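You operate a simulated robot arm through the tools that you are given. There is no shell and no other tool. Be economical: measure what you need, move in short steps, check, and stop when the job is done.

You run a simulated two-armed robot. Do the job below in one go: nothing can be reset, and whatever is moved stays where it is left.

TASK
Cap the two open bottles, stand them in the blue crate and slide it to the stop.
Fine: each is capped before it goes in; the crate ends against the end stop. Set down upright: bottle.

The check looks at the end state, three seconds after you hand in, the way a careful person would. Anything else that was tipped, shoved, dropped, spilled or broken makes it a failure. A push-on lid holds only when it is set on centred and level and pressed home; a screw cap is set on level and turned clockwise until tight.

THE ROBOT
Two 7-joint arms with two-finger parallel grippers on one trunk, on a base that drives. Base frame: it is fixed to the floor where the robot stands at the start and does not move with it; the origin is under the middle of the robot, x ahead of it, y to its left, z up. Units: mm, degrees, N and s.
The left shoulder is at the start at [70, 163, 1195], the right one opposite. With the tool pointing down near the work surface each hand reaches from about 400 to 880 mm from the robot's upright axis, wherever it stands, measured 20 degrees to its own side. Places, roughly: blue crate [500, -600, 900]. Payload 3.43 kg a hand.
The TCP of each hand is the grasp point between the finger pads, 34 mm short of the fingertips. In the tool frame z runs along the fingers and y along their closing line. Largest opening 128 mm; finger width 24, thickness 12; the body of the gripper, 48 by 130 mm, starts 96 mm behind the TCP.
Orientation is that of the tool frame in the base frame, as a unit quaternion [w, x, y, z]. With the fingers straight down and closing along the base's y, the tool's x points along the base's -x, its y along +y and its z along -z.

THE INTERFACE
- The arms move only by the tool send_rows. It takes "left_increments", "right_increments" or both (then of equal length, played together; a hand with none holds still); each is one flat list of numbers, 6 for each row, row after row: the shift along the tool's x, y, z in mm, then the turn, a rotation vector about the tool's x, y, z in degrees. In form: [tx, ty, tz, ax, ay, az, tx, ty, tz, ax, ay, az, ...]. A call has 1 to 8 rows; each row shifts and turns the commanded pose from where the row before left it, along the tool's axes as they then stand. "left_hand" and "right_hand" are, for a hand that has rows, the finger opening in mm, from 0 to 128, set as the call begins (left out, the last holds). Each row takes 0.2 s and may step no farther than 50 mm and 8.6 degrees from the row before; otherwise, or with a gripper value out of range, the whole call is refused. Where a pose cannot be reached the arm comes as near as it can. A force on the tool above 40 N (or 10 N above the force at the start of the call, whichever is more), or a blocked arm, ends the call early, and 0.2 s more pass. The fingers move at their own pace (about 153 mm/s each) and stop on an object; they squeeze with about 42 N. The grip force told is the motor's: it shows also when the fingers shut on nothing. Time passes only in rows, and 0.2 s behind the last, so rows that do not move let the fingers close. It gives the time, the measured TCP pose, the force on the tool (base axes), the opening and the grip force at its end, in the units of the frame above (readings bear some noise), with the torque about the TCP (base axes, N m) and any sound that the robot's microphone picked up.
- Cameras (640 x 400 px; columns grow to the right, rows downward): "scene" is now at [119.3, -46.8, 1421.3]; the picture's right is [-0.57, -0.82, 0.00], its down [-0.48, 0.33, -0.81] and it looks along [0.67, -0.46, -0.59] (base axes); focal length 292 px, centre (320, 200). "left" rides on the left gripper at [76, 11, -160] in its tool frame; the picture's right is [-0.15, 0.99, 0.00], its down [-0.88, -0.13, -0.46] and it looks along [-0.45, -0.07, 0.89] (tool axes); focal length 234 px, centre (320, 200). "right" rides on the right gripper at [76, -11, -160] in its tool frame; the picture's right is [0.15, 0.99, 0.00], its down [-0.88, 0.13, -0.46] and it looks along [-0.45, 0.07, 0.89] (tool axes); focal length 234 px, centre (320, 200). There is no depth. A picture from a camera that has moved, and an enlarged one, comes with that camera's place and axes in the base frame and with its lens.
- capture(camera): a new picture of that camera. The clock stands still meanwhile.
- lift_body(by): slides the trunk up (or, below 0, down) by that many mm; the arms and the scene camera ride with it, the base frame stays. It gives what a move gives, with no picture.
- steer(legs): drives the robot by 1 to 6 legs, each [ahead, left, turn to the left] in mm, mm and degrees, along the robot's own axes; the way and the turn of a leg run together, so that a leg with both is an arc; at most 1500 mm and 180 degrees a leg. The arms and the cameras ride along, it lands a little off, and it stops where it bumps. It gives what a move gives.
- pan_tilt(pan, tilt): turns the head with the scene camera to pan (to the left, within 86 degrees either way) and tilt (down, from -29 to 69), counted from straight ahead of the robot. It gives what a move gives.
- zoom(camera, box): a new picture of the part [left, top, right, bottom] of that camera's present view, enlarged. The clock stands still meanwhile.
- sign_off(): hands the job in; it is judged then, once.

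Work in short steps. Places have to be worked out from the pictures, the camera data and where the tool is seen: move nearer, look again, correct. Check each grasp and each placing, and mend what went wrong. You have 120 turns and 88 pictures in all, those below and enlarged ones among them. Open the grippers and draw the arms clear of the work before you hand the job in, unless the task says otherwise; then end with one line.

The tools are called after ">>>" as name(argument=value, ...) on one line, values as JSON. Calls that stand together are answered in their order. send_rows: Moves the arms, as the interface text tells. Its arguments: {"type":"object","properties":{"left_increments":{"type":"array"},"left_hand":{"type":"number"},"right_increments":{"type":"array"},"right_hand":{"type":"number"}},"required":[]} The other tools are called the same way: lift_body (by) slides the trunk up or down; steer (legs) drives the base; pan_tilt (pan, tilt) turns the head that bears the scene camera; capture (camera) takes a picture; zoom (camera, box) takes an enlarged picture of a part of a camera's view; sign_off () hands the job in.

At the start:

```text
clock: 0.0
left_eef_pos: [588.5, -24.5, 1206.4]
left_ee_rot: [0.001, 0.0, 1.0, -0.001]
left_force: [0.1, 0.8, 0.1]
left_torque: [-0.04, 0.0, -0.01]
left_grip_width: 127.8
left_grip_force: 0.0
right_eef_pos: [387.1, -412.1, 1175.1]
right_ee_rot: [0.001, -0.001, 1.0, -0.001]
right_force: [0.1, -0.5, 1.2]
right_torque: [0.0, -0.03, -0.03]
right_grip_width: 128.5
right_grip_force: 0.0
trunk travel left (down, up): [-675.0, 265.0]
robot x, y, heading: [-0.7, 1.4, 0.2]
head pan, tilt: [-34.5, 35.9]
```

scene: 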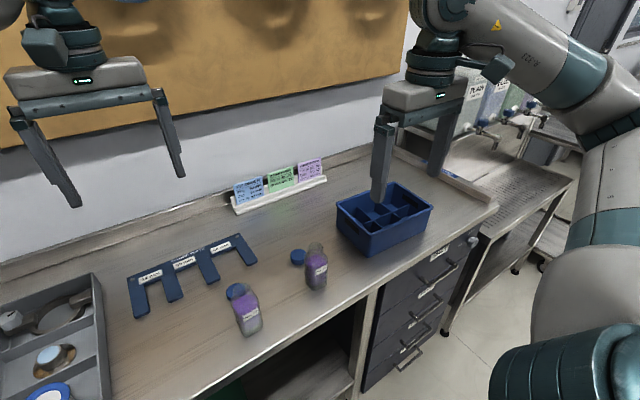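
right: 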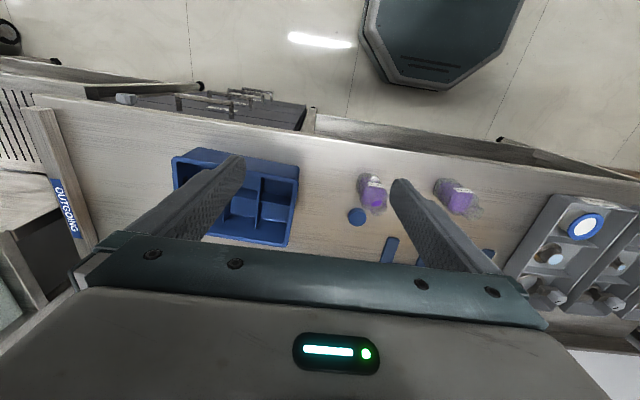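
left: 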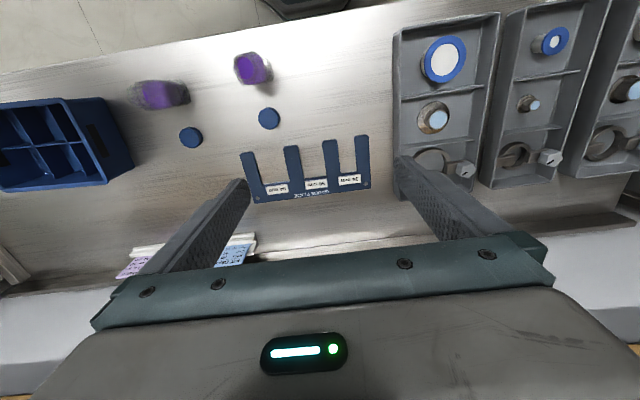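

The pictures show two purple bottles and two blue caps next to the blue crate, with an end stop marked "OUTGOING". I'll look closer at these first.

>>> zoom(camera="scene", box=[200, 220, 360, 350])

>>> zoom(camera="scene", box=[320, 130, 520, 270])

>>> zoom(camera="right", box=[0, 80, 320, 280])

>>> zoom(camera="left", box=[100, 30, 400, 220])

>>> zoom(camera="scene", box=[220, 150, 340, 225])

```text
3.08 times, centred on (280, 285) of scene
camera zoom: at [119.3, -46.8, 1421.3], right [-0.57, -0.82, 0.0], down [-0.48, 0.33, -0.81], along [0.67, -0.46, -0.59], focal length 898 px, centre (443, -62)
```

zoom: 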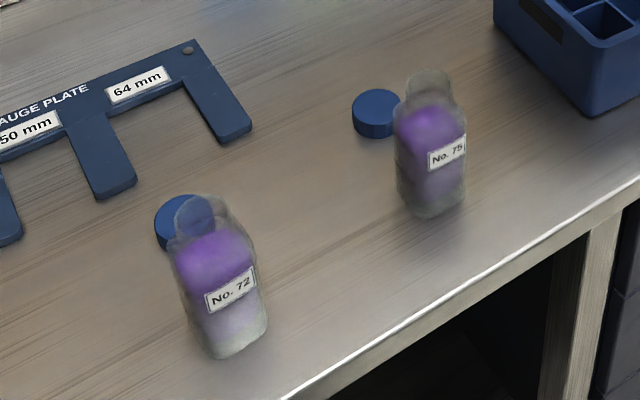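

```text
2.86 times, centred on (420, 200) of scene
camera zoom: at [119.3, -46.8, 1421.3], right [-0.57, -0.82, 0.0], down [-0.48, 0.33, -0.81], along [0.67, -0.46, -0.59], focal length 834 px, centre (34, 200)
```

zoom: 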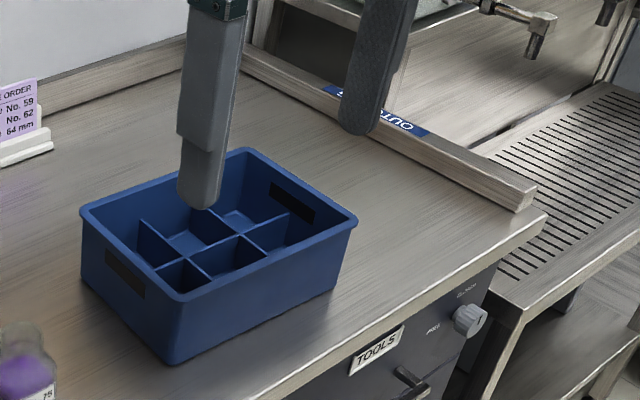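

```text
2.00 times, centred on (160, 180) of right
camera zoom: at [311.1, -423.3, 1333.8], right [-0.15, 0.99, 0.0], down [0.88, 0.13, 0.46], along [0.45, 0.07, -0.89], focal length 468 px, centre (640, 240)
```

zoom: 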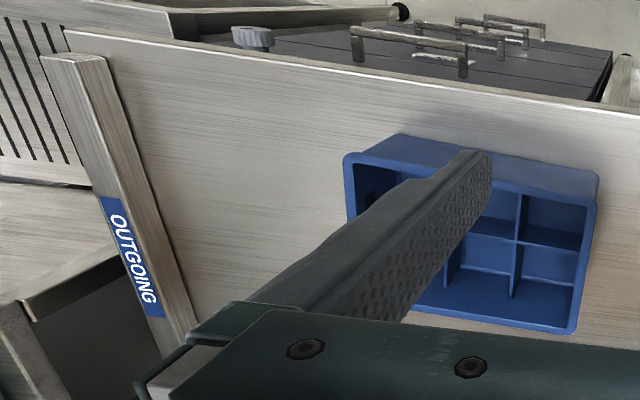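

```text
2.11 times, centred on (250, 125) of left
camera zoom: at [511.9, -13.0, 1366.2], right [0.15, 0.99, 0.0], down [0.88, -0.13, 0.46], along [0.45, -0.07, -0.89], focal length 493 px, centre (467, 358)
```

zoom: 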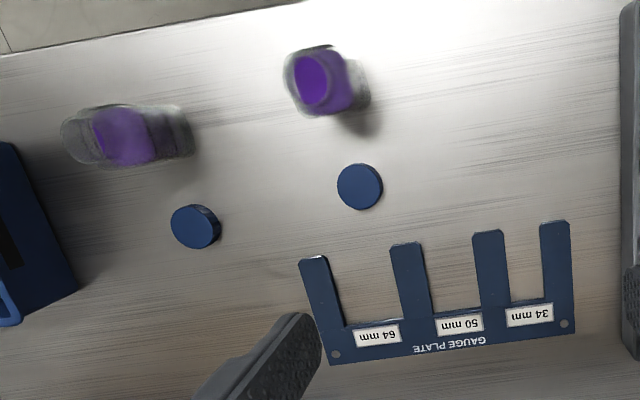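

```text
5.33 times, centred on (280, 188) of scene
camera zoom: at [119.3, -46.8, 1421.3], right [-0.57, -0.82, 0.0], down [-0.48, 0.33, -0.81], along [0.67, -0.46, -0.59], focal length 1557 px, centre (533, 267)
```

zoom: 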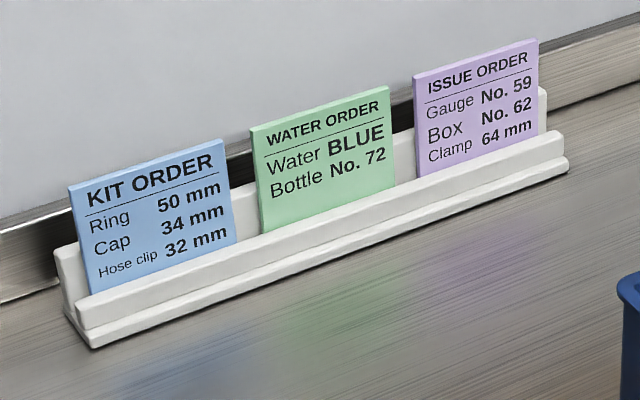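

I estimate the caps at about (565,-127) and (578,-303), the bottles at about (470,-119) and (480,-284), and the table at about 850. I'll look more closely at the caps, necks and crate cells.

>>> zoom(camera="left", box=[120, 40, 300, 150])

>>> zoom(camera="right", box=[330, 160, 500, 266])

>>> zoom(camera="scene", box=[220, 235, 340, 340])

```text
3.56 times, centred on (210, 95) of left
camera zoom: at [511.9, -13.0, 1366.2], right [0.15, 0.99, 0.0], down [0.88, -0.13, 0.46], along [0.45, -0.07, -0.89], focal length 833 px, centre (711, 573)
```

zoom: 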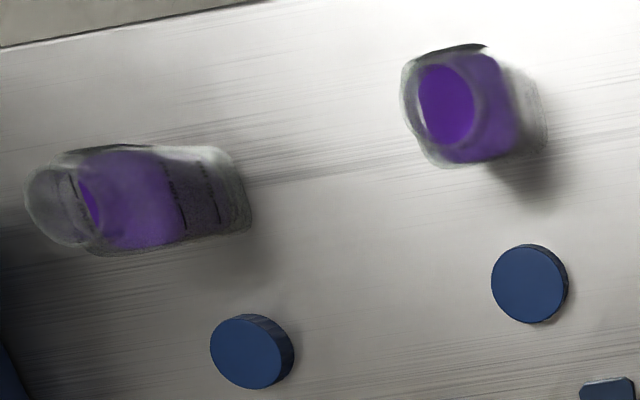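

```text
3.76 times, centred on (415, 213) of right
camera zoom: at [311.1, -423.3, 1333.8], right [-0.15, 0.99, 0.0], down [0.88, 0.13, 0.46], along [0.45, 0.07, -0.89], focal length 882 px, centre (-38, 151)
```

zoom: 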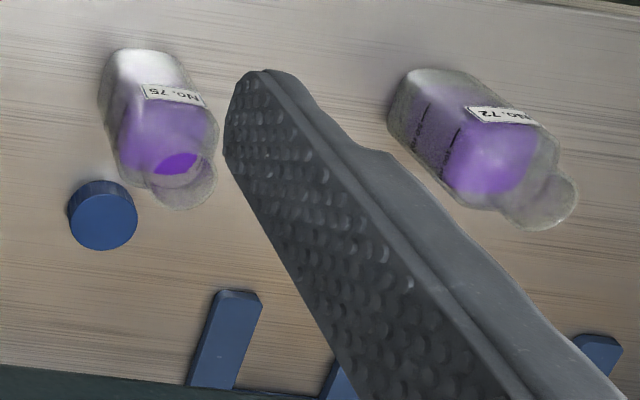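

```text
3.81 times, centred on (280, 288) of scene
camera zoom: at [119.3, -46.8, 1421.3], right [-0.57, -0.82, 0.0], down [-0.48, 0.33, -0.81], along [0.67, -0.46, -0.59], focal length 1112 px, centre (472, -133)
```

zoom: 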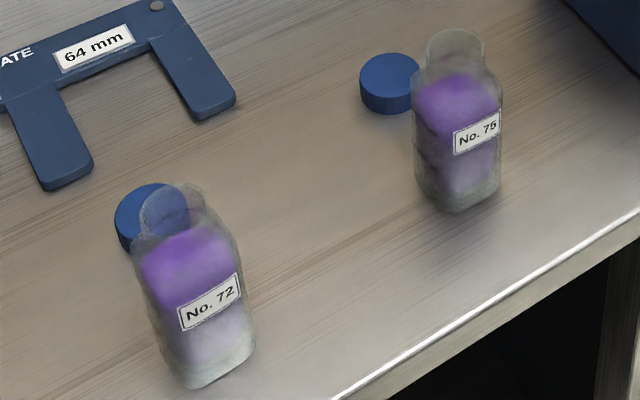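

Both bottles look full and uncapped, and the caps lie top up. I'll drive right and slightly back so both bottles and the crate sit in front of both arms.

>>> steer(legs=[[-60, 0, 0], [0, -280, 0]])

>>> capture(camera="left")

>>> capture(camera="right")

>>> capture(camera="scene")

```text
clock: 2.5
left_eef_pos: [526.4, -309.7, 1206.6]
left_ee_rot: [0.0, 0.002, 1.0, 0.0]
left_force: [0.4, -0.4, 0.2]
left_torque: [-0.02, 0.05, -0.01]
left_grip_width: 128.0
left_grip_force: 0.2
right_eef_pos: [323.0, -697.6, 1173.3]
right_ee_rot: [0.0, 0.002, 1.0, -0.001]
right_force: [0.3, -0.6, -0.4]
right_torque: [0.01, 0.01, 0.02]
right_grip_width: 127.9
right_grip_force: 0.0
trunk travel left (down, up): [-675.0, 265.0]
robot x, y, heading: [-61.4, -281.9, -0.1]
head pan, tilt: [-34.5, 35.9]
```

```text
76 pictures are left
camera left: at [451.1, -297.3, 1366.1], right [0.15, 0.99, 0.0], down [0.88, -0.13, 0.46], along [0.45, -0.07, -0.89], focal length 234 px, centre (320, 200)
```

left: 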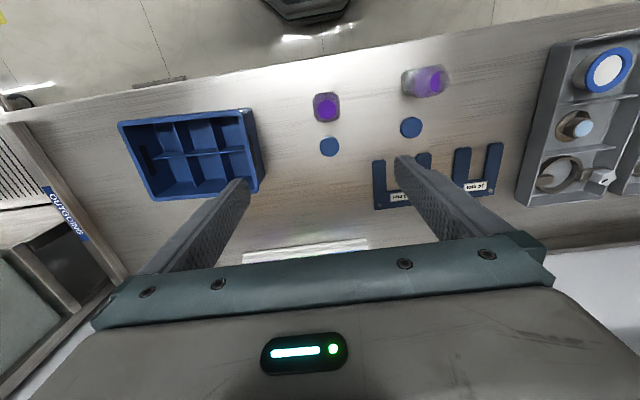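

```text
75 pictures are left
camera right: at [248.4, -706.8, 1333.9], right [-0.14, 0.99, 0.0], down [0.88, 0.13, 0.46], along [0.45, 0.06, -0.89], focal length 234 px, centre (320, 200)
```

right: 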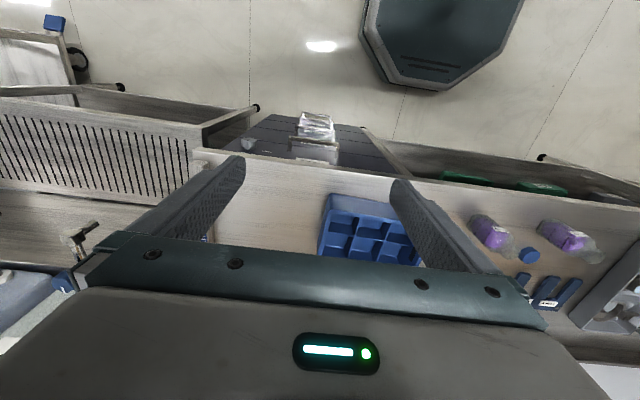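

```text
74 pictures are left
camera scene: at [58.3, -329.4, 1421.4], right [-0.57, -0.82, 0.0], down [-0.48, 0.33, -0.81], along [0.66, -0.46, -0.59], focal length 292 px, centre (320, 200)
```

scene: 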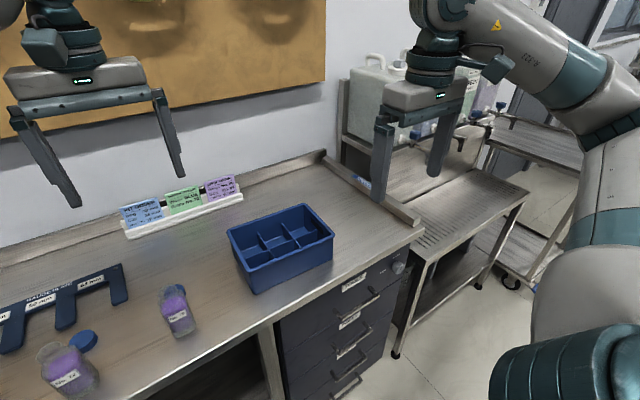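

The left camera now looks nearly straight down on bottle 75 and the crate. I'll zoom there to measure.

>>> zoom(camera="left", box=[280, 50, 480, 175])

>>> zoom(camera="left", box=[0, 90, 280, 265])

>>> zoom(camera="scene", box=[210, 140, 450, 290])

```text
3.20 times, centred on (380, 112) of left
camera zoom: at [451.1, -297.3, 1366.1], right [0.15, 0.99, 0.0], down [0.88, -0.13, 0.46], along [0.45, -0.07, -0.89], focal length 749 px, centre (128, 480)
```

zoom: 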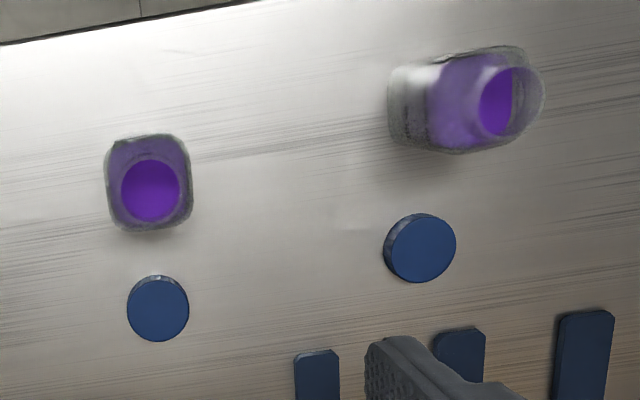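

```text
2.29 times, centred on (140, 178) of left
camera zoom: at [451.1, -297.3, 1366.1], right [0.15, 0.99, 0.0], down [0.88, -0.13, 0.46], along [0.45, -0.07, -0.89], focal length 535 px, centre (731, 251)
```

zoom: 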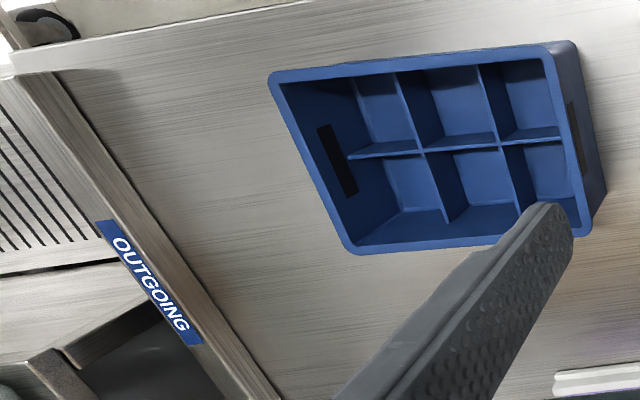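

```text
2.67 times, centred on (330, 215) of scene
camera zoom: at [58.3, -329.4, 1421.4], right [-0.57, -0.82, 0.0], down [-0.48, 0.33, -0.81], along [0.66, -0.46, -0.59], focal length 779 px, centre (293, 160)
```

zoom: 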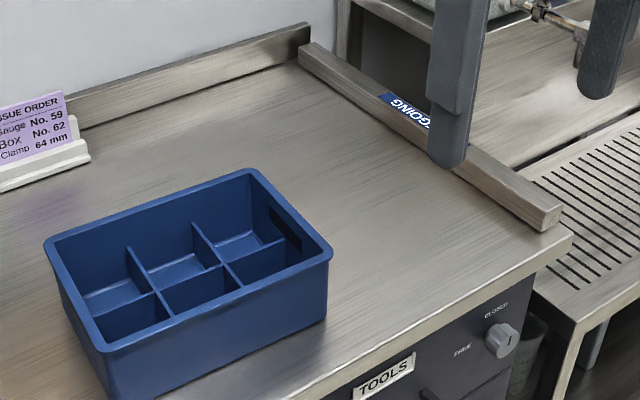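

Triangulated from two views (mm):

| Item | x | y | z |
|---|---|---|---|
| Neck 75 | 493 | -293 | 978 |
| Neck 72 | 481 | -119 | 974 |
| Cap 75, top | 578 | -297 | 875 |
| Cap 72, top | 565 | -125 | 872 |

I'll back off 120 mm to make room for a slanted left grip on the bottle body.

>>> steer(legs=[[-120, 0, 0]])

>>> send_rows(left_increments=[0, 0, 0, 0, -7.86, 0, 0, 0, 0, 0, -7.86, 0, 0, 0, 0, 0, -7.86, 0, 0, 0, 0, 0, -7.86, 0, 0, 0, 0, 0, -7.86, 0, 0, 0, 0, 0, -7.86, 0, 0, 0, 0, 0, -7.84, 0, 0, 0, 0, 0, 0, 0], left_hand=90)

>>> capture(camera="scene")

```text
clock: 3.8
left_eef_pos: [406.8, -308.6, 1205.4]
left_ee_rot: [-0.002, 0.002, 1.0, 0.0]
left_force: [-0.3, -0.7, 0.6]
left_torque: [-0.01, 0.0, 0.0]
left_grip_width: 128.1
left_grip_force: 0.2
right_eef_pos: [205.7, -696.9, 1174.6]
right_ee_rot: [-0.001, 0.002, 1.0, 0.001]
right_force: [0.2, 0.4, 0.1]
right_torque: [0.04, -0.03, -0.01]
right_grip_width: 128.1
right_grip_force: 0.0
trunk travel left (down, up): [-675.0, 265.0]
robot x, y, heading: [-182.0, -283.6, -0.4]
head pan, tilt: [-34.5, 35.9]
```

```text
clock: 5.6
left_eef_pos: [406.9, -309.3, 1207.3]
left_ee_rot: [0.462, 0.002, 0.887, -0.001]
left_force: [0.3, -0.1, 0.0]
left_torque: [0.05, 0.01, 0.01]
left_grip_width: 89.7
left_grip_force: 0.1
right_eef_pos: [204.7, -697.3, 1175.0]
right_ee_rot: [0.0, 0.002, 1.0, 0.0]
right_force: [-0.1, 0.5, 0.3]
right_torque: [-0.02, 0.04, -0.03]
right_grip_width: 127.9
right_grip_force: 0.0
trunk travel left (down, up): [-675.0, 265.0]
robot x, y, heading: [-179.9, -280.6, -0.2]
head pan, tilt: [-34.5, 35.9]
```

```text
70 pictures are left
camera scene: at [-61.6, -329.3, 1421.3], right [-0.57, -0.82, 0.0], down [-0.48, 0.33, -0.81], along [0.67, -0.46, -0.59], focal length 292 px, centre (320, 200)
```

scene: 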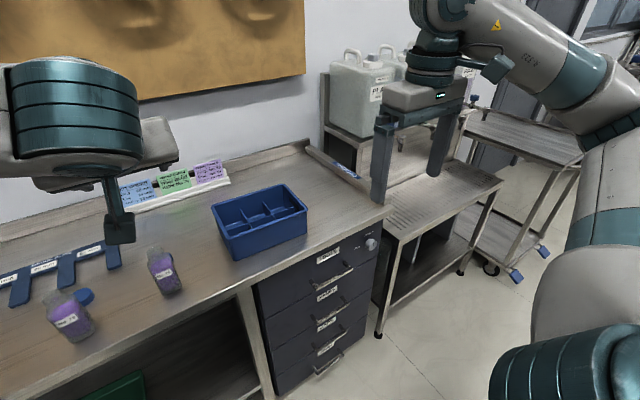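

Left rotation is fine. Now I'll lower the left hand to its standoff behind bottle 75, and look through its camera.

>>> send_rows(left_increments=[34.4, 2.7, 23.3, 0, 0, 0, 34.4, 2.7, 23.3, 0, 0, 0, 34.4, 2.7, 23.3, 0, 0, 0, 34.4, 2.7, 23.3, 0, 0, 0, 34.4, 2.7, 23.3, 0, 0, 0, 34.4, 2.7, 23.3, 0, 0, 0, 0, 0, 0, 0, 0, 0])

>>> capture(camera="left")

>>> capture(camera="scene")

```text
clock: 7.2
left_eef_pos: [401.0, -291.7, 956.7]
left_ee_rot: [0.462, 0.002, 0.887, -0.001]
left_force: [-0.2, 0.8, 0.4]
left_torque: [-0.03, 0.01, -0.01]
left_grip_width: 89.9
left_grip_force: 0.0
right_eef_pos: [204.4, -697.0, 1174.7]
right_ee_rot: [0.0, 0.002, 1.0, 0.001]
right_force: [-0.2, 0.6, 0.2]
right_torque: [0.02, -0.03, 0.0]
right_grip_width: 127.9
right_grip_force: 0.2
trunk travel left (down, up): [-675.0, 265.0]
robot x, y, heading: [-181.9, -283.2, -0.1]
head pan, tilt: [-34.5, 35.9]
```

```text
69 pictures are left
camera left: at [226.3, -279.1, 986.2], right [0.09, 0.99, 0.12], down [0.13, -0.13, 0.98], along [0.99, -0.07, -0.14], focal length 234 px, centre (320, 200)
```

left: 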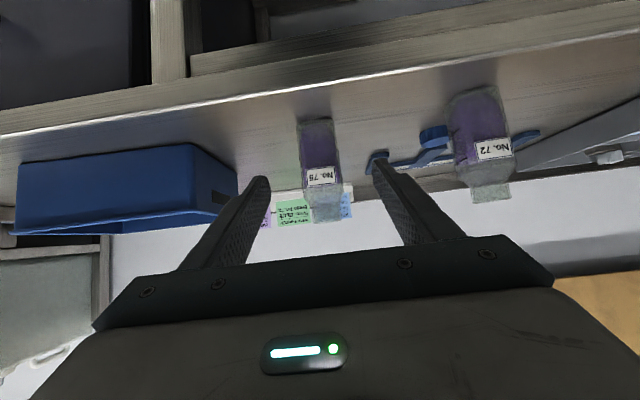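

```text
68 pictures are left
camera scene: at [-62.2, -329.5, 1421.4], right [-0.57, -0.82, 0.0], down [-0.48, 0.33, -0.81], along [0.67, -0.46, -0.59], focal length 292 px, centre (320, 200)
```

scene: 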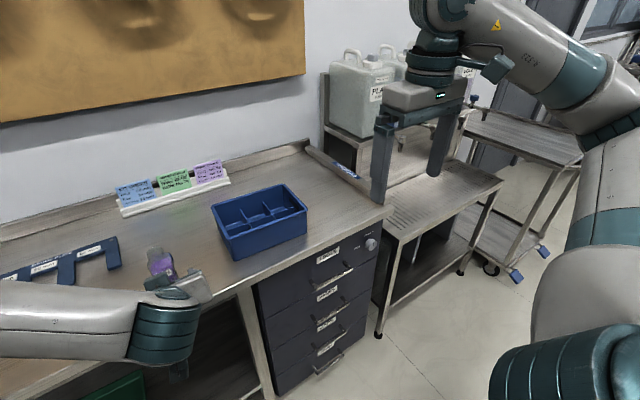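

The picture is upside down because of the slant. I'll zoom on bottle 75 to get its dimensions and the neck's shape.

>>> zoom(camera="left", box=[270, 90, 380, 240])

>>> zoom(camera="left", box=[400, 70, 560, 220])

```text
2.67 times, centred on (325, 165) of left
camera zoom: at [226.3, -279.1, 986.2], right [0.09, 0.99, 0.12], down [0.13, -0.13, 0.98], along [0.99, -0.07, -0.14], focal length 624 px, centre (307, 293)
```

zoom: 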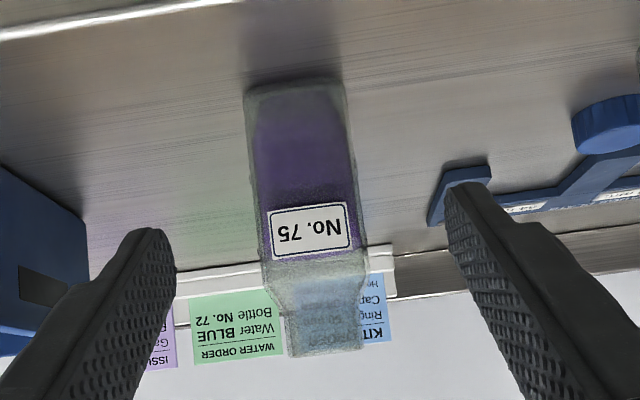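

```text
2.67 times, centred on (480, 145) of left
camera zoom: at [226.3, -279.1, 986.2], right [0.09, 0.99, 0.12], down [0.13, -0.13, 0.98], along [0.99, -0.07, -0.14], focal length 624 px, centre (-107, 347)
```

zoom: 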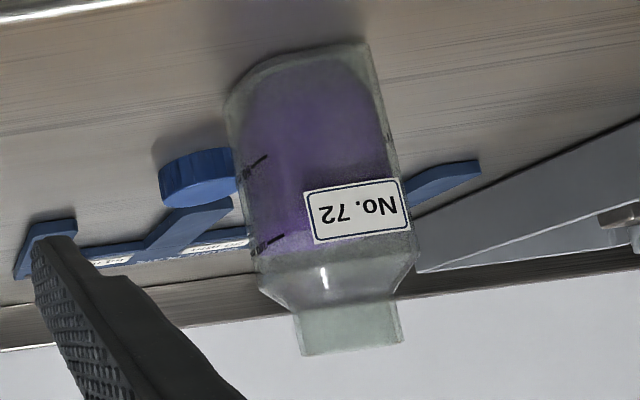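

Bottle body is about 43 mm square, with its shoulder near z 940 and its neck spanning about 957–976; the table is about 860. I'll leave the left hand waiting and take the right hand over cap 75.

>>> send_rows(right_increments=[-46.7, 0, 0, 0, 0, 0, -46.7, 0, 0, 0, 0, 0, -46.7, 0, 0, 0, 0, 0, -46.7, 0, 0, 0, 0, 0, -46.7, 0, 0, 0, 0, 0, -46.7, 0, 0, 0, 0, 0, -46.7, 0, 0, 0, 0, 0, -46.7, 0, 0, 0, 0, 0], right_hand=75)

>>> send_rows(right_increments=[0, 50, 0, 0, 0, 0, 0, 50, 0, 0, 0, 0, 0, 50, 0, 0, 0, 0, 0, 50, 0, 0, 0, 0, 0, 50, 0, 0, 0, 0, 0, 50, 0, 0, 0, 0, 0, 50, 30, 0, 0, 0, 0, 50, 30, 0, 0, 0])

>>> capture(camera="right")

>>> capture(camera="scene")

```text
clock: 9.0
left_eef_pos: [401.7, -289.2, 956.3]
left_ee_rot: [0.461, 0.0, 0.888, -0.001]
left_force: [0.3, -0.5, -1.0]
left_torque: [-0.01, 0.02, -0.01]
left_grip_width: 90.1
left_grip_force: 0.0
right_eef_pos: [580.5, -694.1, 1175.2]
right_ee_rot: [-0.001, 0.001, 1.0, -0.002]
right_force: [-0.4, -0.1, -0.4]
right_torque: [-0.02, 0.03, -0.01]
right_grip_width: 74.8
right_grip_force: 0.1
trunk travel left (down, up): [-675.0, 265.0]
robot x, y, heading: [-180.5, -286.2, -0.6]
head pan, tilt: [-34.5, 35.9]
```

```text
refused: row 7 steps farther than a row can; nothing moved
```

```text
65 pictures are left
camera right: at [505.6, -703.8, 1335.2], right [-0.14, 0.99, 0.0], down [0.88, 0.13, 0.45], along [0.45, 0.06, -0.89], focal length 234 px, centre (320, 200)
```

right: 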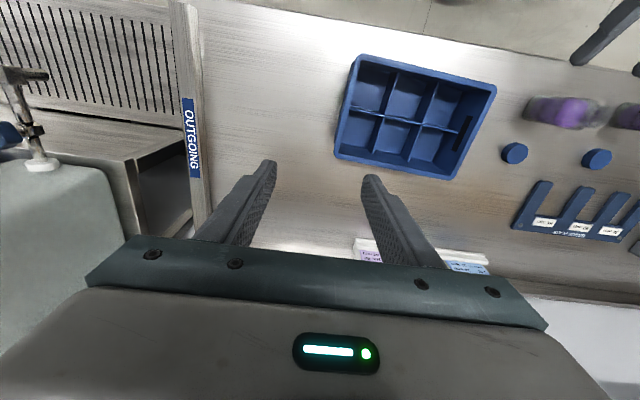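

```text
64 pictures are left
camera scene: at [-59.5, -326.4, 1421.2], right [-0.57, -0.82, 0.0], down [-0.48, 0.33, -0.81], along [0.66, -0.46, -0.59], focal length 292 px, centre (320, 200)
```

scene: 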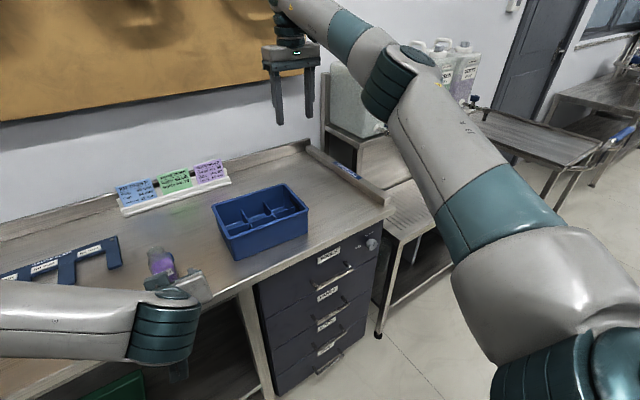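

Right row step was over the limit. I'll redo the sideways move with 49.5 mm steps, staying high.

>>> send_rows(right_increments=[0, 49.5, 0, 0, 0, 0, 0, 49.5, 0, 0, 0, 0, 0, 49.5, 0, 0, 0, 0, 0, 49.5, 0, 0, 0, 0, 0, 49.5, 0, 0, 0, 0, 0, 49.5, 0, 0, 0, 0, 0, 49.5, 0, 0, 0, 0, 0, 49.5, 0, 0, 0, 0])

>>> send_rows(right_increments=[0, 0, 45, 0, 0, 0, 0, 0, 45, 0, 0, 0, 0, 0, 45, 0, 0, 0, 0, 0, 45, 0, 0, 0, 0, 0, 0, 0, 0, 0])

>>> capture(camera="right")

>>> capture(camera="scene")

```text
clock: 10.8
left_eef_pos: [401.4, -289.2, 956.9]
left_ee_rot: [0.462, 0.001, 0.887, -0.001]
left_force: [-0.4, 0.4, 0.5]
left_torque: [-0.05, 0.0, 0.0]
left_grip_width: 89.9
left_grip_force: 0.0
right_eef_pos: [578.1, -300.3, 1178.5]
right_ee_rot: [0.001, 0.002, 1.0, -0.002]
right_force: [0.1, 1.1, 0.2]
right_torque: [-0.05, 0.0, -0.02]
right_grip_width: 75.0
right_grip_force: 0.0
trunk travel left (down, up): [-675.0, 265.0]
robot x, y, heading: [-182.2, -280.7, -0.2]
head pan, tilt: [-34.5, 35.9]
```

```text
clock: 12.0
left_eef_pos: [400.8, -291.4, 956.9]
left_ee_rot: [0.461, 0.001, 0.887, 0.0]
left_force: [-0.9, 0.6, 0.2]
left_torque: [0.0, 0.0, 0.03]
left_grip_width: 90.0
left_grip_force: 0.0
right_eef_pos: [578.1, -299.8, 994.7]
right_ee_rot: [0.001, 0.002, 1.0, 0.0]
right_force: [-1.2, -0.3, 1.0]
right_torque: [0.02, 0.0, 0.0]
right_grip_width: 74.8
right_grip_force: 0.1
trunk travel left (down, up): [-675.0, 265.0]
robot x, y, heading: [-182.7, -285.3, -0.3]
head pan, tilt: [-34.5, 35.9]
```

```text
63 pictures are left
camera right: at [501.8, -309.4, 1154.0], right [-0.14, 0.99, 0.0], down [0.88, 0.13, 0.46], along [0.45, 0.06, -0.89], focal length 234 px, centre (320, 200)
```

right: 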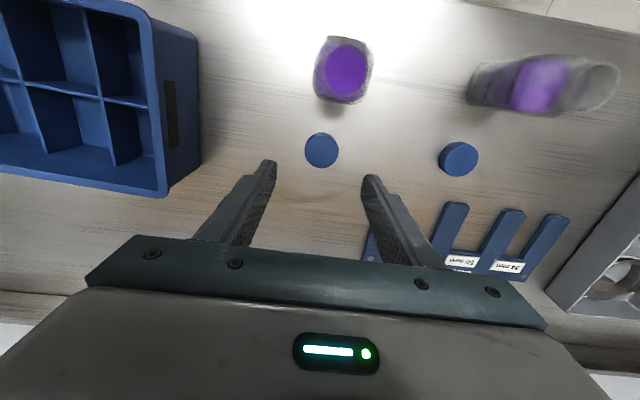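

```text
62 pictures are left
camera scene: at [-62.5, -329.2, 1421.5], right [-0.57, -0.82, 0.0], down [-0.48, 0.33, -0.81], along [0.67, -0.46, -0.59], focal length 292 px, centre (320, 200)
```

scene: 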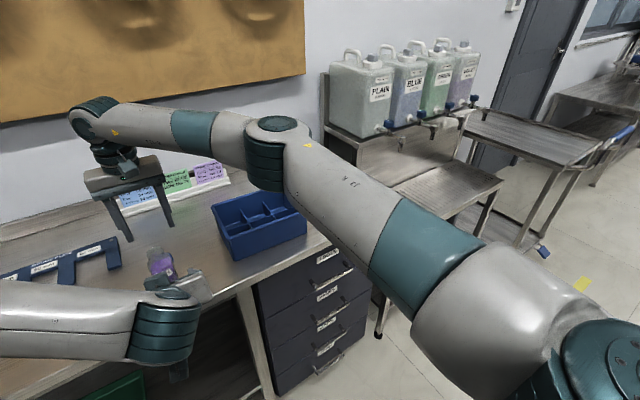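

In the tool frame the cap centre is only about (1, 1.6) mm off. I'll correct and go down in careful steps, feeling for the table.

>>> send_rows(right_increments=[1, 1.6, 30, 0, 0, 0, 0, 0, 30, 0, 0, 0, 0, 0, 22, 0, 0, 0, 0, 0, 8, 0, 0, 0, 0, 0, 0, 0, 0, 0])

>>> capture(camera="right")

```text
clock: 13.2
left_eef_pos: [400.8, -292.0, 956.3]
left_ee_rot: [0.462, 0.001, 0.887, -0.001]
left_force: [0.1, 0.3, -0.2]
left_torque: [-0.01, 0.04, 0.01]
left_grip_width: 89.9
left_grip_force: 0.1
right_eef_pos: [577.2, -298.1, 905.1]
right_ee_rot: [0.0, 0.002, 1.0, 0.0]
right_force: [0.4, 0.4, 0.0]
right_torque: [0.04, 0.0, 0.0]
right_grip_width: 74.9
right_grip_force: 0.0
trunk travel left (down, up): [-675.0, 265.0]
robot x, y, heading: [-181.0, -279.1, -0.2]
head pan, tilt: [-34.5, 35.9]
```

```text
61 pictures are left
camera right: at [501.6, -309.8, 1064.3], right [-0.14, 0.99, 0.0], down [0.88, 0.13, 0.46], along [0.45, 0.06, -0.89], focal length 234 px, centre (320, 200)
```

right: 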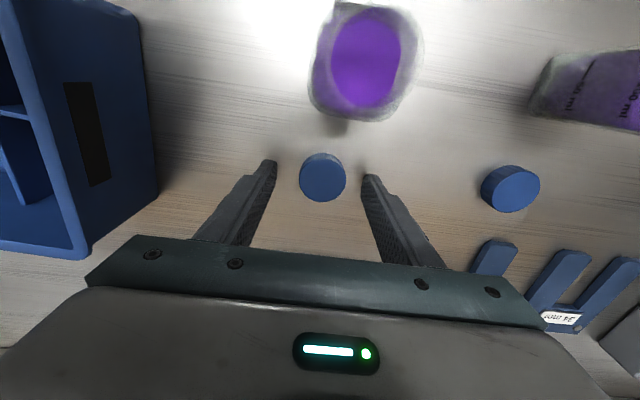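

Cap remains about 2 mm off in each axis. I'll correct that and step down gently.

>>> send_rows(right_increments=[2, 1.5, 3, 0, 0, 0, 0, 0, 2, 0, 0, 0, 0, 0, 1, 0, 0, 0, 0, 0, 1, 0, 0, 0, 0, 0, 1, 0, 0, 0])

>>> zoom(camera="right", box=[220, 120, 420, 245])

```text
clock: 14.4
left_eef_pos: [400.7, -291.0, 955.3]
left_ee_rot: [0.462, 0.002, 0.887, -0.001]
left_force: [0.7, 0.1, 0.6]
left_torque: [-0.01, -0.03, -0.03]
left_grip_width: 90.1
left_grip_force: 0.1
right_eef_pos: [576.4, -297.9, 897.1]
right_ee_rot: [0.0, 0.002, 1.0, 0.0]
right_force: [0.0, -0.2, 1.4]
right_torque: [-0.04, 0.01, 0.02]
right_grip_width: 74.8
right_grip_force: 0.1
trunk travel left (down, up): [-675.0, 265.0]
robot x, y, heading: [-181.1, -285.3, -0.2]
head pan, tilt: [-34.5, 35.9]
```

```text
3.20 times, centred on (320, 182) of right
camera zoom: at [501.0, -308.4, 1055.8], right [-0.14, 0.99, 0.0], down [0.88, 0.13, 0.46], along [0.45, 0.06, -0.89], focal length 749 px, centre (320, 256)
```

zoom: 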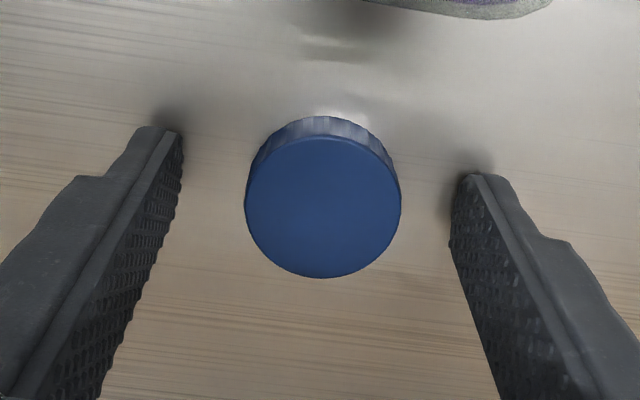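

Fingertips are just above the table, straddling the ribbed cap, which suggests a screw cap. I'll close on it.

>>> send_rows(right_increments=[0, 0, 0, 0, 0, 0, 0, 0, 0, 0, 0, 0, 0, 0, 0, 0, 0, 0], right_hand=20)

>>> send_rows(right_increments=[0, 0, -40, 0, 0, 0, 0, 0, -40, 0, 0, 0, 0, 0, -40, 0, 0, 0, 0, 0, 0, 0, 0, 0])

>>> zoom(camera="right", box=[220, 120, 420, 245])

>>> capture(camera="right")

```text
clock: 15.2
left_eef_pos: [400.8, -290.9, 956.5]
left_ee_rot: [0.462, 0.0, 0.887, 0.0]
left_force: [0.2, -0.4, -0.4]
left_torque: [0.02, -0.01, 0.02]
left_grip_width: 90.0
left_grip_force: 0.0
right_eef_pos: [578.0, -298.9, 896.3]
right_ee_rot: [0.0, 0.002, 1.0, 0.0]
right_force: [1.3, 0.6, 0.3]
right_torque: [0.02, -0.03, -0.03]
right_grip_width: 39.0
right_grip_force: 41.6
trunk travel left (down, up): [-675.0, 265.0]
robot x, y, heading: [-180.6, -282.6, 0.0]
head pan, tilt: [-34.5, 35.9]
```

```text
clock: 16.2
left_eef_pos: [401.5, -291.6, 956.6]
left_ee_rot: [0.462, 0.002, 0.887, -0.001]
left_force: [0.0, 0.1, 0.0]
left_torque: [0.01, 0.01, 0.01]
left_grip_width: 89.9
left_grip_force: 0.0
right_eef_pos: [576.4, -298.7, 1015.4]
right_ee_rot: [-0.001, 0.002, 1.0, 0.0]
right_force: [-0.1, -0.9, 0.0]
right_torque: [0.02, -0.03, -0.02]
right_grip_width: 39.1
right_grip_force: 42.1
trunk travel left (down, up): [-675.0, 265.0]
robot x, y, heading: [-178.2, -277.7, -0.2]
head pan, tilt: [-34.5, 35.9]
```

```text
3.20 times, centred on (320, 182) of right
camera zoom: at [501.6, -309.4, 1175.7], right [-0.14, 0.99, 0.0], down [0.88, 0.13, 0.45], along [0.45, 0.07, -0.89], focal length 749 px, centre (320, 256)
```

zoom: 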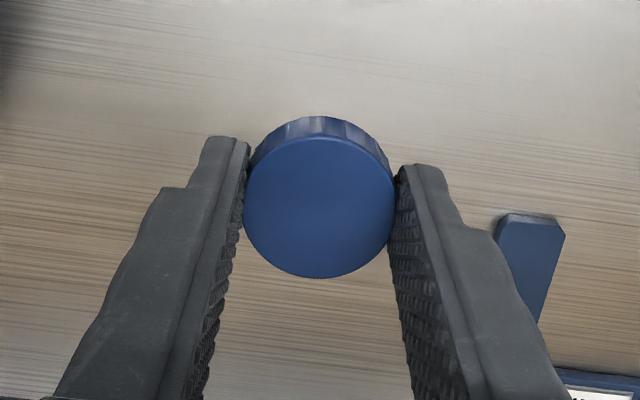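

```text
58 pictures are left
camera right: at [501.6, -309.4, 1175.7], right [-0.14, 0.99, 0.0], down [0.88, 0.13, 0.45], along [0.45, 0.07, -0.89], focal length 234 px, centre (320, 200)
```

right: 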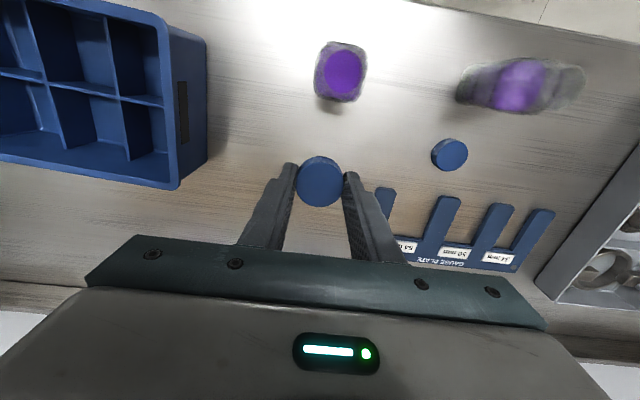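

Cap 75 is held centred (39 mm) and the neck shows at about (494,-294). Next the left hand advances around the bottle body, still open.

>>> send_rows(left_increments=[-2.2, -0.6, 26.4, 0, 0, 0, -2.2, -0.6, 26.4, 0, 0, 0, -2.2, -0.6, 26.4, 0, 0, 0, -2.2, -0.6, 26.4, 0, 0, 0, 0, 0, 0, 0, 0, 0])

>>> zoom(camera="left", box=[200, 60, 440, 240])

>>> capture(camera="right")

```text
clock: 17.4
left_eef_pos: [494.3, -295.4, 905.6]
left_ee_rot: [0.462, 0.002, 0.887, -0.001]
left_force: [0.0, -0.3, 0.4]
left_torque: [-0.03, 0.01, -0.01]
left_grip_width: 90.1
left_grip_force: 0.2
right_eef_pos: [577.0, -299.6, 1017.0]
right_ee_rot: [0.0, 0.002, 1.0, 0.0]
right_force: [-0.9, 0.1, -0.6]
right_torque: [-0.01, 0.0, 0.02]
right_grip_width: 39.3
right_grip_force: 41.6
trunk travel left (down, up): [-675.0, 265.0]
robot x, y, heading: [-178.9, -282.0, 0.1]
head pan, tilt: [-34.5, 35.9]
```

```text
2.22 times, centred on (320, 150) of left
camera zoom: at [321.2, -282.6, 933.9], right [0.09, 0.99, 0.12], down [0.13, -0.13, 0.98], along [0.99, -0.07, -0.14], focal length 520 px, centre (320, 311)
```

zoom: 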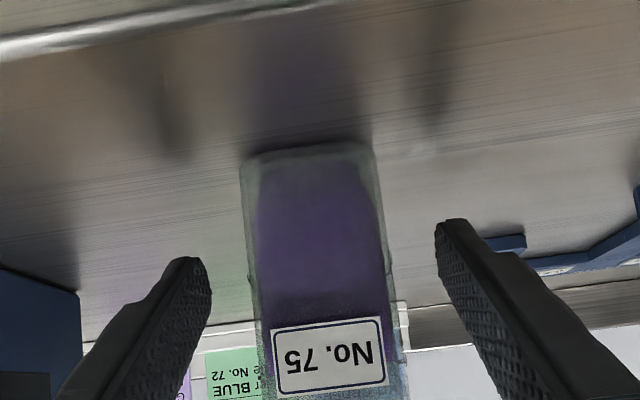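

```text
56 pictures are left
camera right: at [500.9, -309.4, 1176.0], right [-0.14, 0.99, 0.0], down [0.88, 0.13, 0.46], along [0.45, 0.06, -0.89], focal length 234 px, centre (320, 200)
```

right: 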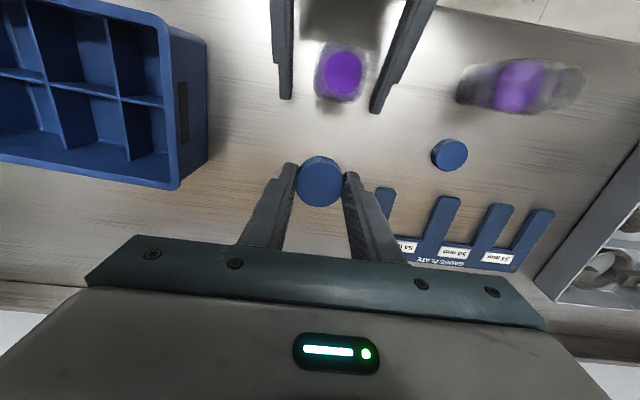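

The fingers straddle the bottle nearly centred. I'll close in two stages so it's not knocked.

>>> send_rows(left_increments=[0, 0, 0, 0, 0, 0, 0, 0, 0, 0, 0, 0], left_hand=54)

>>> send_rows(left_increments=[0, 0, 0, 0, 0, 0, 0, 0, 0, 0, 0, 0, 0, 0, 0, 0, 0, 0], left_hand=30)

>>> capture(camera="right")

>>> zoom(camera="left", box=[200, 60, 440, 240])

```text
clock: 18.0
left_eef_pos: [495.1, -295.7, 904.3]
left_ee_rot: [0.461, 0.001, 0.887, 0.0]
left_force: [-0.2, -0.5, 0.5]
left_torque: [-0.01, -0.02, 0.04]
left_grip_width: 54.0
left_grip_force: 0.2
right_eef_pos: [575.8, -298.7, 1017.5]
right_ee_rot: [0.0, 0.002, 1.0, 0.0]
right_force: [-0.1, -0.8, 0.1]
right_torque: [0.02, -0.02, 0.05]
right_grip_width: 39.2
right_grip_force: 42.3
trunk travel left (down, up): [-675.0, 265.0]
robot x, y, heading: [-180.0, -281.1, -0.2]
head pan, tilt: [-34.5, 35.9]
```

```text
clock: 18.8
left_eef_pos: [495.8, -295.3, 905.4]
left_ee_rot: [0.462, 0.001, 0.887, -0.001]
left_force: [0.4, 0.0, 1.3]
left_torque: [-0.05, -0.03, -0.04]
left_grip_width: 45.2
left_grip_force: 41.9
right_eef_pos: [577.2, -299.9, 1016.4]
right_ee_rot: [0.0, 0.002, 1.0, 0.0]
right_force: [-0.1, 0.3, 0.3]
right_torque: [0.0, 0.0, 0.02]
right_grip_width: 39.3
right_grip_force: 41.8
trunk travel left (down, up): [-675.0, 265.0]
robot x, y, heading: [-179.0, -282.4, -0.2]
head pan, tilt: [-34.5, 35.9]
```

```text
55 pictures are left
camera right: at [501.3, -309.4, 1175.7], right [-0.14, 0.99, 0.0], down [0.88, 0.13, 0.46], along [0.45, 0.06, -0.89], focal length 234 px, centre (320, 200)
```

right: 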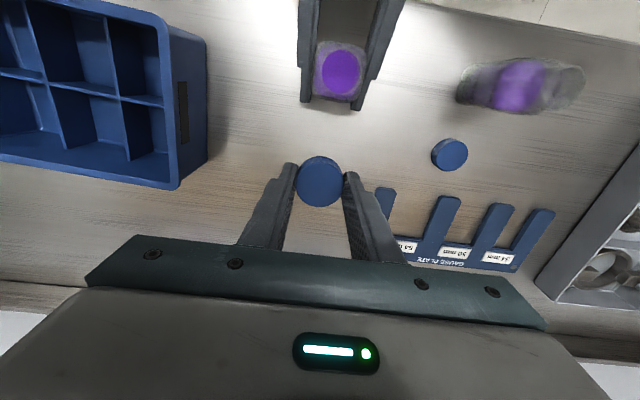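

```text
2.22 times, centred on (320, 150) of left
camera zoom: at [321.2, -282.7, 933.9], right [0.09, 0.99, 0.12], down [0.13, -0.13, 0.98], along [0.99, -0.07, -0.14], focal length 520 px, centre (320, 311)
```

zoom: 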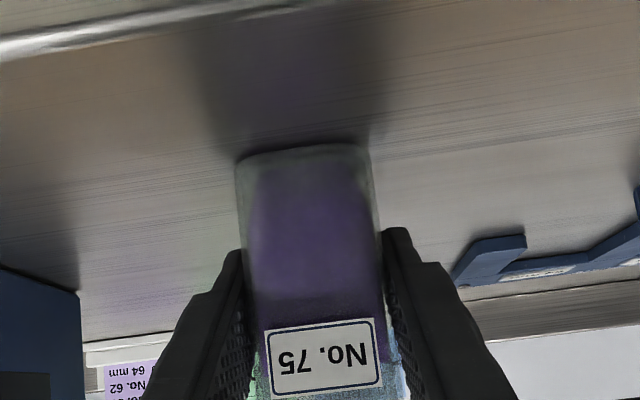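

Bottle 75 is firmly held at 45 mm and still upright. I'll zoom from the right camera for the exact neck centre.

>>> zoom(camera="right", box=[290, 30, 390, 110])

```text
5.00 times, centred on (340, 70) of right
camera zoom: at [501.3, -309.4, 1175.7], right [-0.14, 0.99, 0.0], down [0.88, 0.13, 0.46], along [0.45, 0.06, -0.89], focal length 1171 px, centre (220, 850)
```

zoom: 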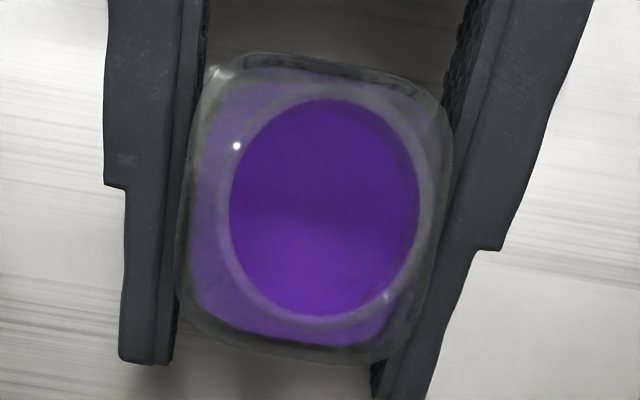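

Neck centre is at tool (84, 4) from the right hand. I'll lift 35 mm, shift over the neck, then pre-rotate the hand by -80° for turning range.

>>> send_rows(right_increments=[0, 0, -35, 0, 0, 0, 42, 1.5, 0, 0, 0, 0, 42, 1.5, 0, 0, 0, 0, 0, 0, 0, 0, 0, 0])

>>> send_rows(right_increments=[0, 0, 0, 0, 0, -8, 0, 0, 0, 0, 0, -8, 0, 0, 0, 0, 0, -8, 0, 0, 0, 0, 0, -8, 0, 0, 0, 0, 0, -8, 0, 0, 0, 0, 0, -8, 0, 0, 0, 0, 0, -8, 0, 0, 0, 0, 0, -8])

>>> send_rows(right_increments=[0, 0, 0, 0, 0, -8, 0, 0, 0, 0, 0, -8, 0, 0, 0, 0, 0, 0])

>>> capture(camera="right")

>>> capture(camera="scene")

```text
clock: 19.8
left_eef_pos: [494.9, -295.5, 904.0]
left_ee_rot: [0.462, 0.001, 0.887, -0.001]
left_force: [-0.5, 1.1, 2.2]
left_torque: [-0.07, 0.03, -0.02]
left_grip_width: 45.1
left_grip_force: 42.2
right_eef_pos: [491.2, -296.4, 1050.8]
right_ee_rot: [-0.001, 0.001, 1.0, 0.0]
right_force: [0.4, -0.5, -0.3]
right_torque: [-0.02, -0.01, 0.02]
right_grip_width: 39.1
right_grip_force: 42.4
trunk travel left (down, up): [-675.0, 265.0]
robot x, y, heading: [-177.2, -279.3, -0.1]
head pan, tilt: [-34.5, 35.9]
```

```text
clock: 21.6
left_eef_pos: [495.8, -295.6, 903.5]
left_ee_rot: [0.462, 0.002, 0.887, -0.001]
left_force: [-0.2, -0.5, -0.1]
left_torque: [-0.05, 0.02, -0.03]
left_grip_width: 45.0
left_grip_force: 41.4
right_eef_pos: [491.7, -295.6, 1050.7]
right_ee_rot: [0.0, -0.468, 0.884, 0.0]
right_force: [0.1, 0.4, -1.5]
right_torque: [0.01, 0.0, 0.0]
right_grip_width: 39.1
right_grip_force: 42.5
right hand out of reach, approached as far as the arm can: row 8
trunk travel left (down, up): [-675.0, 265.0]
robot x, y, heading: [-182.2, -283.3, 0.2]
head pan, tilt: [-34.5, 35.9]
```

```text
clock: 22.4
left_eef_pos: [494.3, -294.5, 905.2]
left_ee_rot: [0.461, 0.001, 0.887, 0.0]
left_force: [0.1, 0.0, 1.8]
left_torque: [-0.08, 0.0, -0.03]
left_grip_width: 45.3
left_grip_force: 42.5
right_eef_pos: [491.2, -296.3, 1051.2]
right_ee_rot: [0.0, -0.467, 0.884, 0.0]
right_force: [0.1, 0.1, 0.8]
right_torque: [-0.02, 0.0, -0.05]
right_grip_width: 39.1
right_grip_force: 42.2
right hand out of reach, approached as far as the arm can: row 1, 2
trunk travel left (down, up): [-675.0, 265.0]
robot x, y, heading: [-179.9, -282.1, -0.1]
head pan, tilt: [-34.5, 35.9]
```

```text
52 pictures are left
camera right: at [458.3, -364.1, 1210.4], right [-0.9, 0.44, 0.0], down [0.39, 0.8, 0.46], along [0.2, 0.41, -0.89], focal length 234 px, centre (320, 200)
```

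right: 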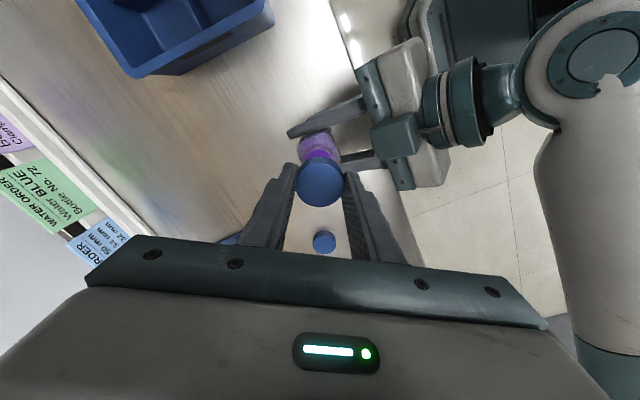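

```text
51 pictures are left
camera scene: at [-61.7, -329.3, 1421.3], right [-0.57, -0.82, 0.0], down [-0.48, 0.33, -0.81], along [0.67, -0.46, -0.59], focal length 292 px, centre (320, 200)
```

scene: 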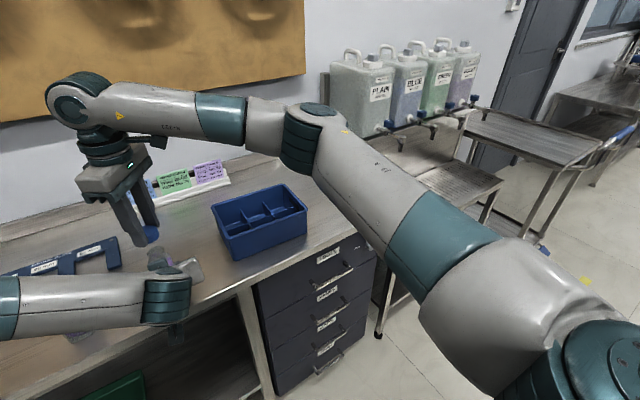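

The wrist stops at -56°. I'll test how the command carries over by turning +8° three times.

>>> send_rows(right_increments=[0, 0, 0, 0, 0, 8, 0, 0, 0, 0, 0, 8, 0, 0, 0, 0, 0, 8, 0, 0, 0, 0, 0, 2])

```text
clock: 23.4
left_eef_pos: [495.3, -295.7, 904.1]
left_ee_rot: [0.462, 0.002, 0.887, -0.001]
left_force: [-0.4, -0.2, 1.7]
left_torque: [-0.06, 0.0, 0.02]
left_grip_width: 45.3
left_grip_force: 41.9
right_eef_pos: [491.0, -296.2, 1051.3]
right_ee_rot: [-0.001, -0.257, 0.966, 0.0]
right_force: [-0.6, 0.0, 0.2]
right_torque: [0.04, -0.03, 0.0]
right_grip_width: 38.9
right_grip_force: 42.2
trunk travel left (down, up): [-675.0, 265.0]
robot x, y, heading: [-179.9, -280.0, -0.1]
head pan, tilt: [-34.5, 35.9]
```

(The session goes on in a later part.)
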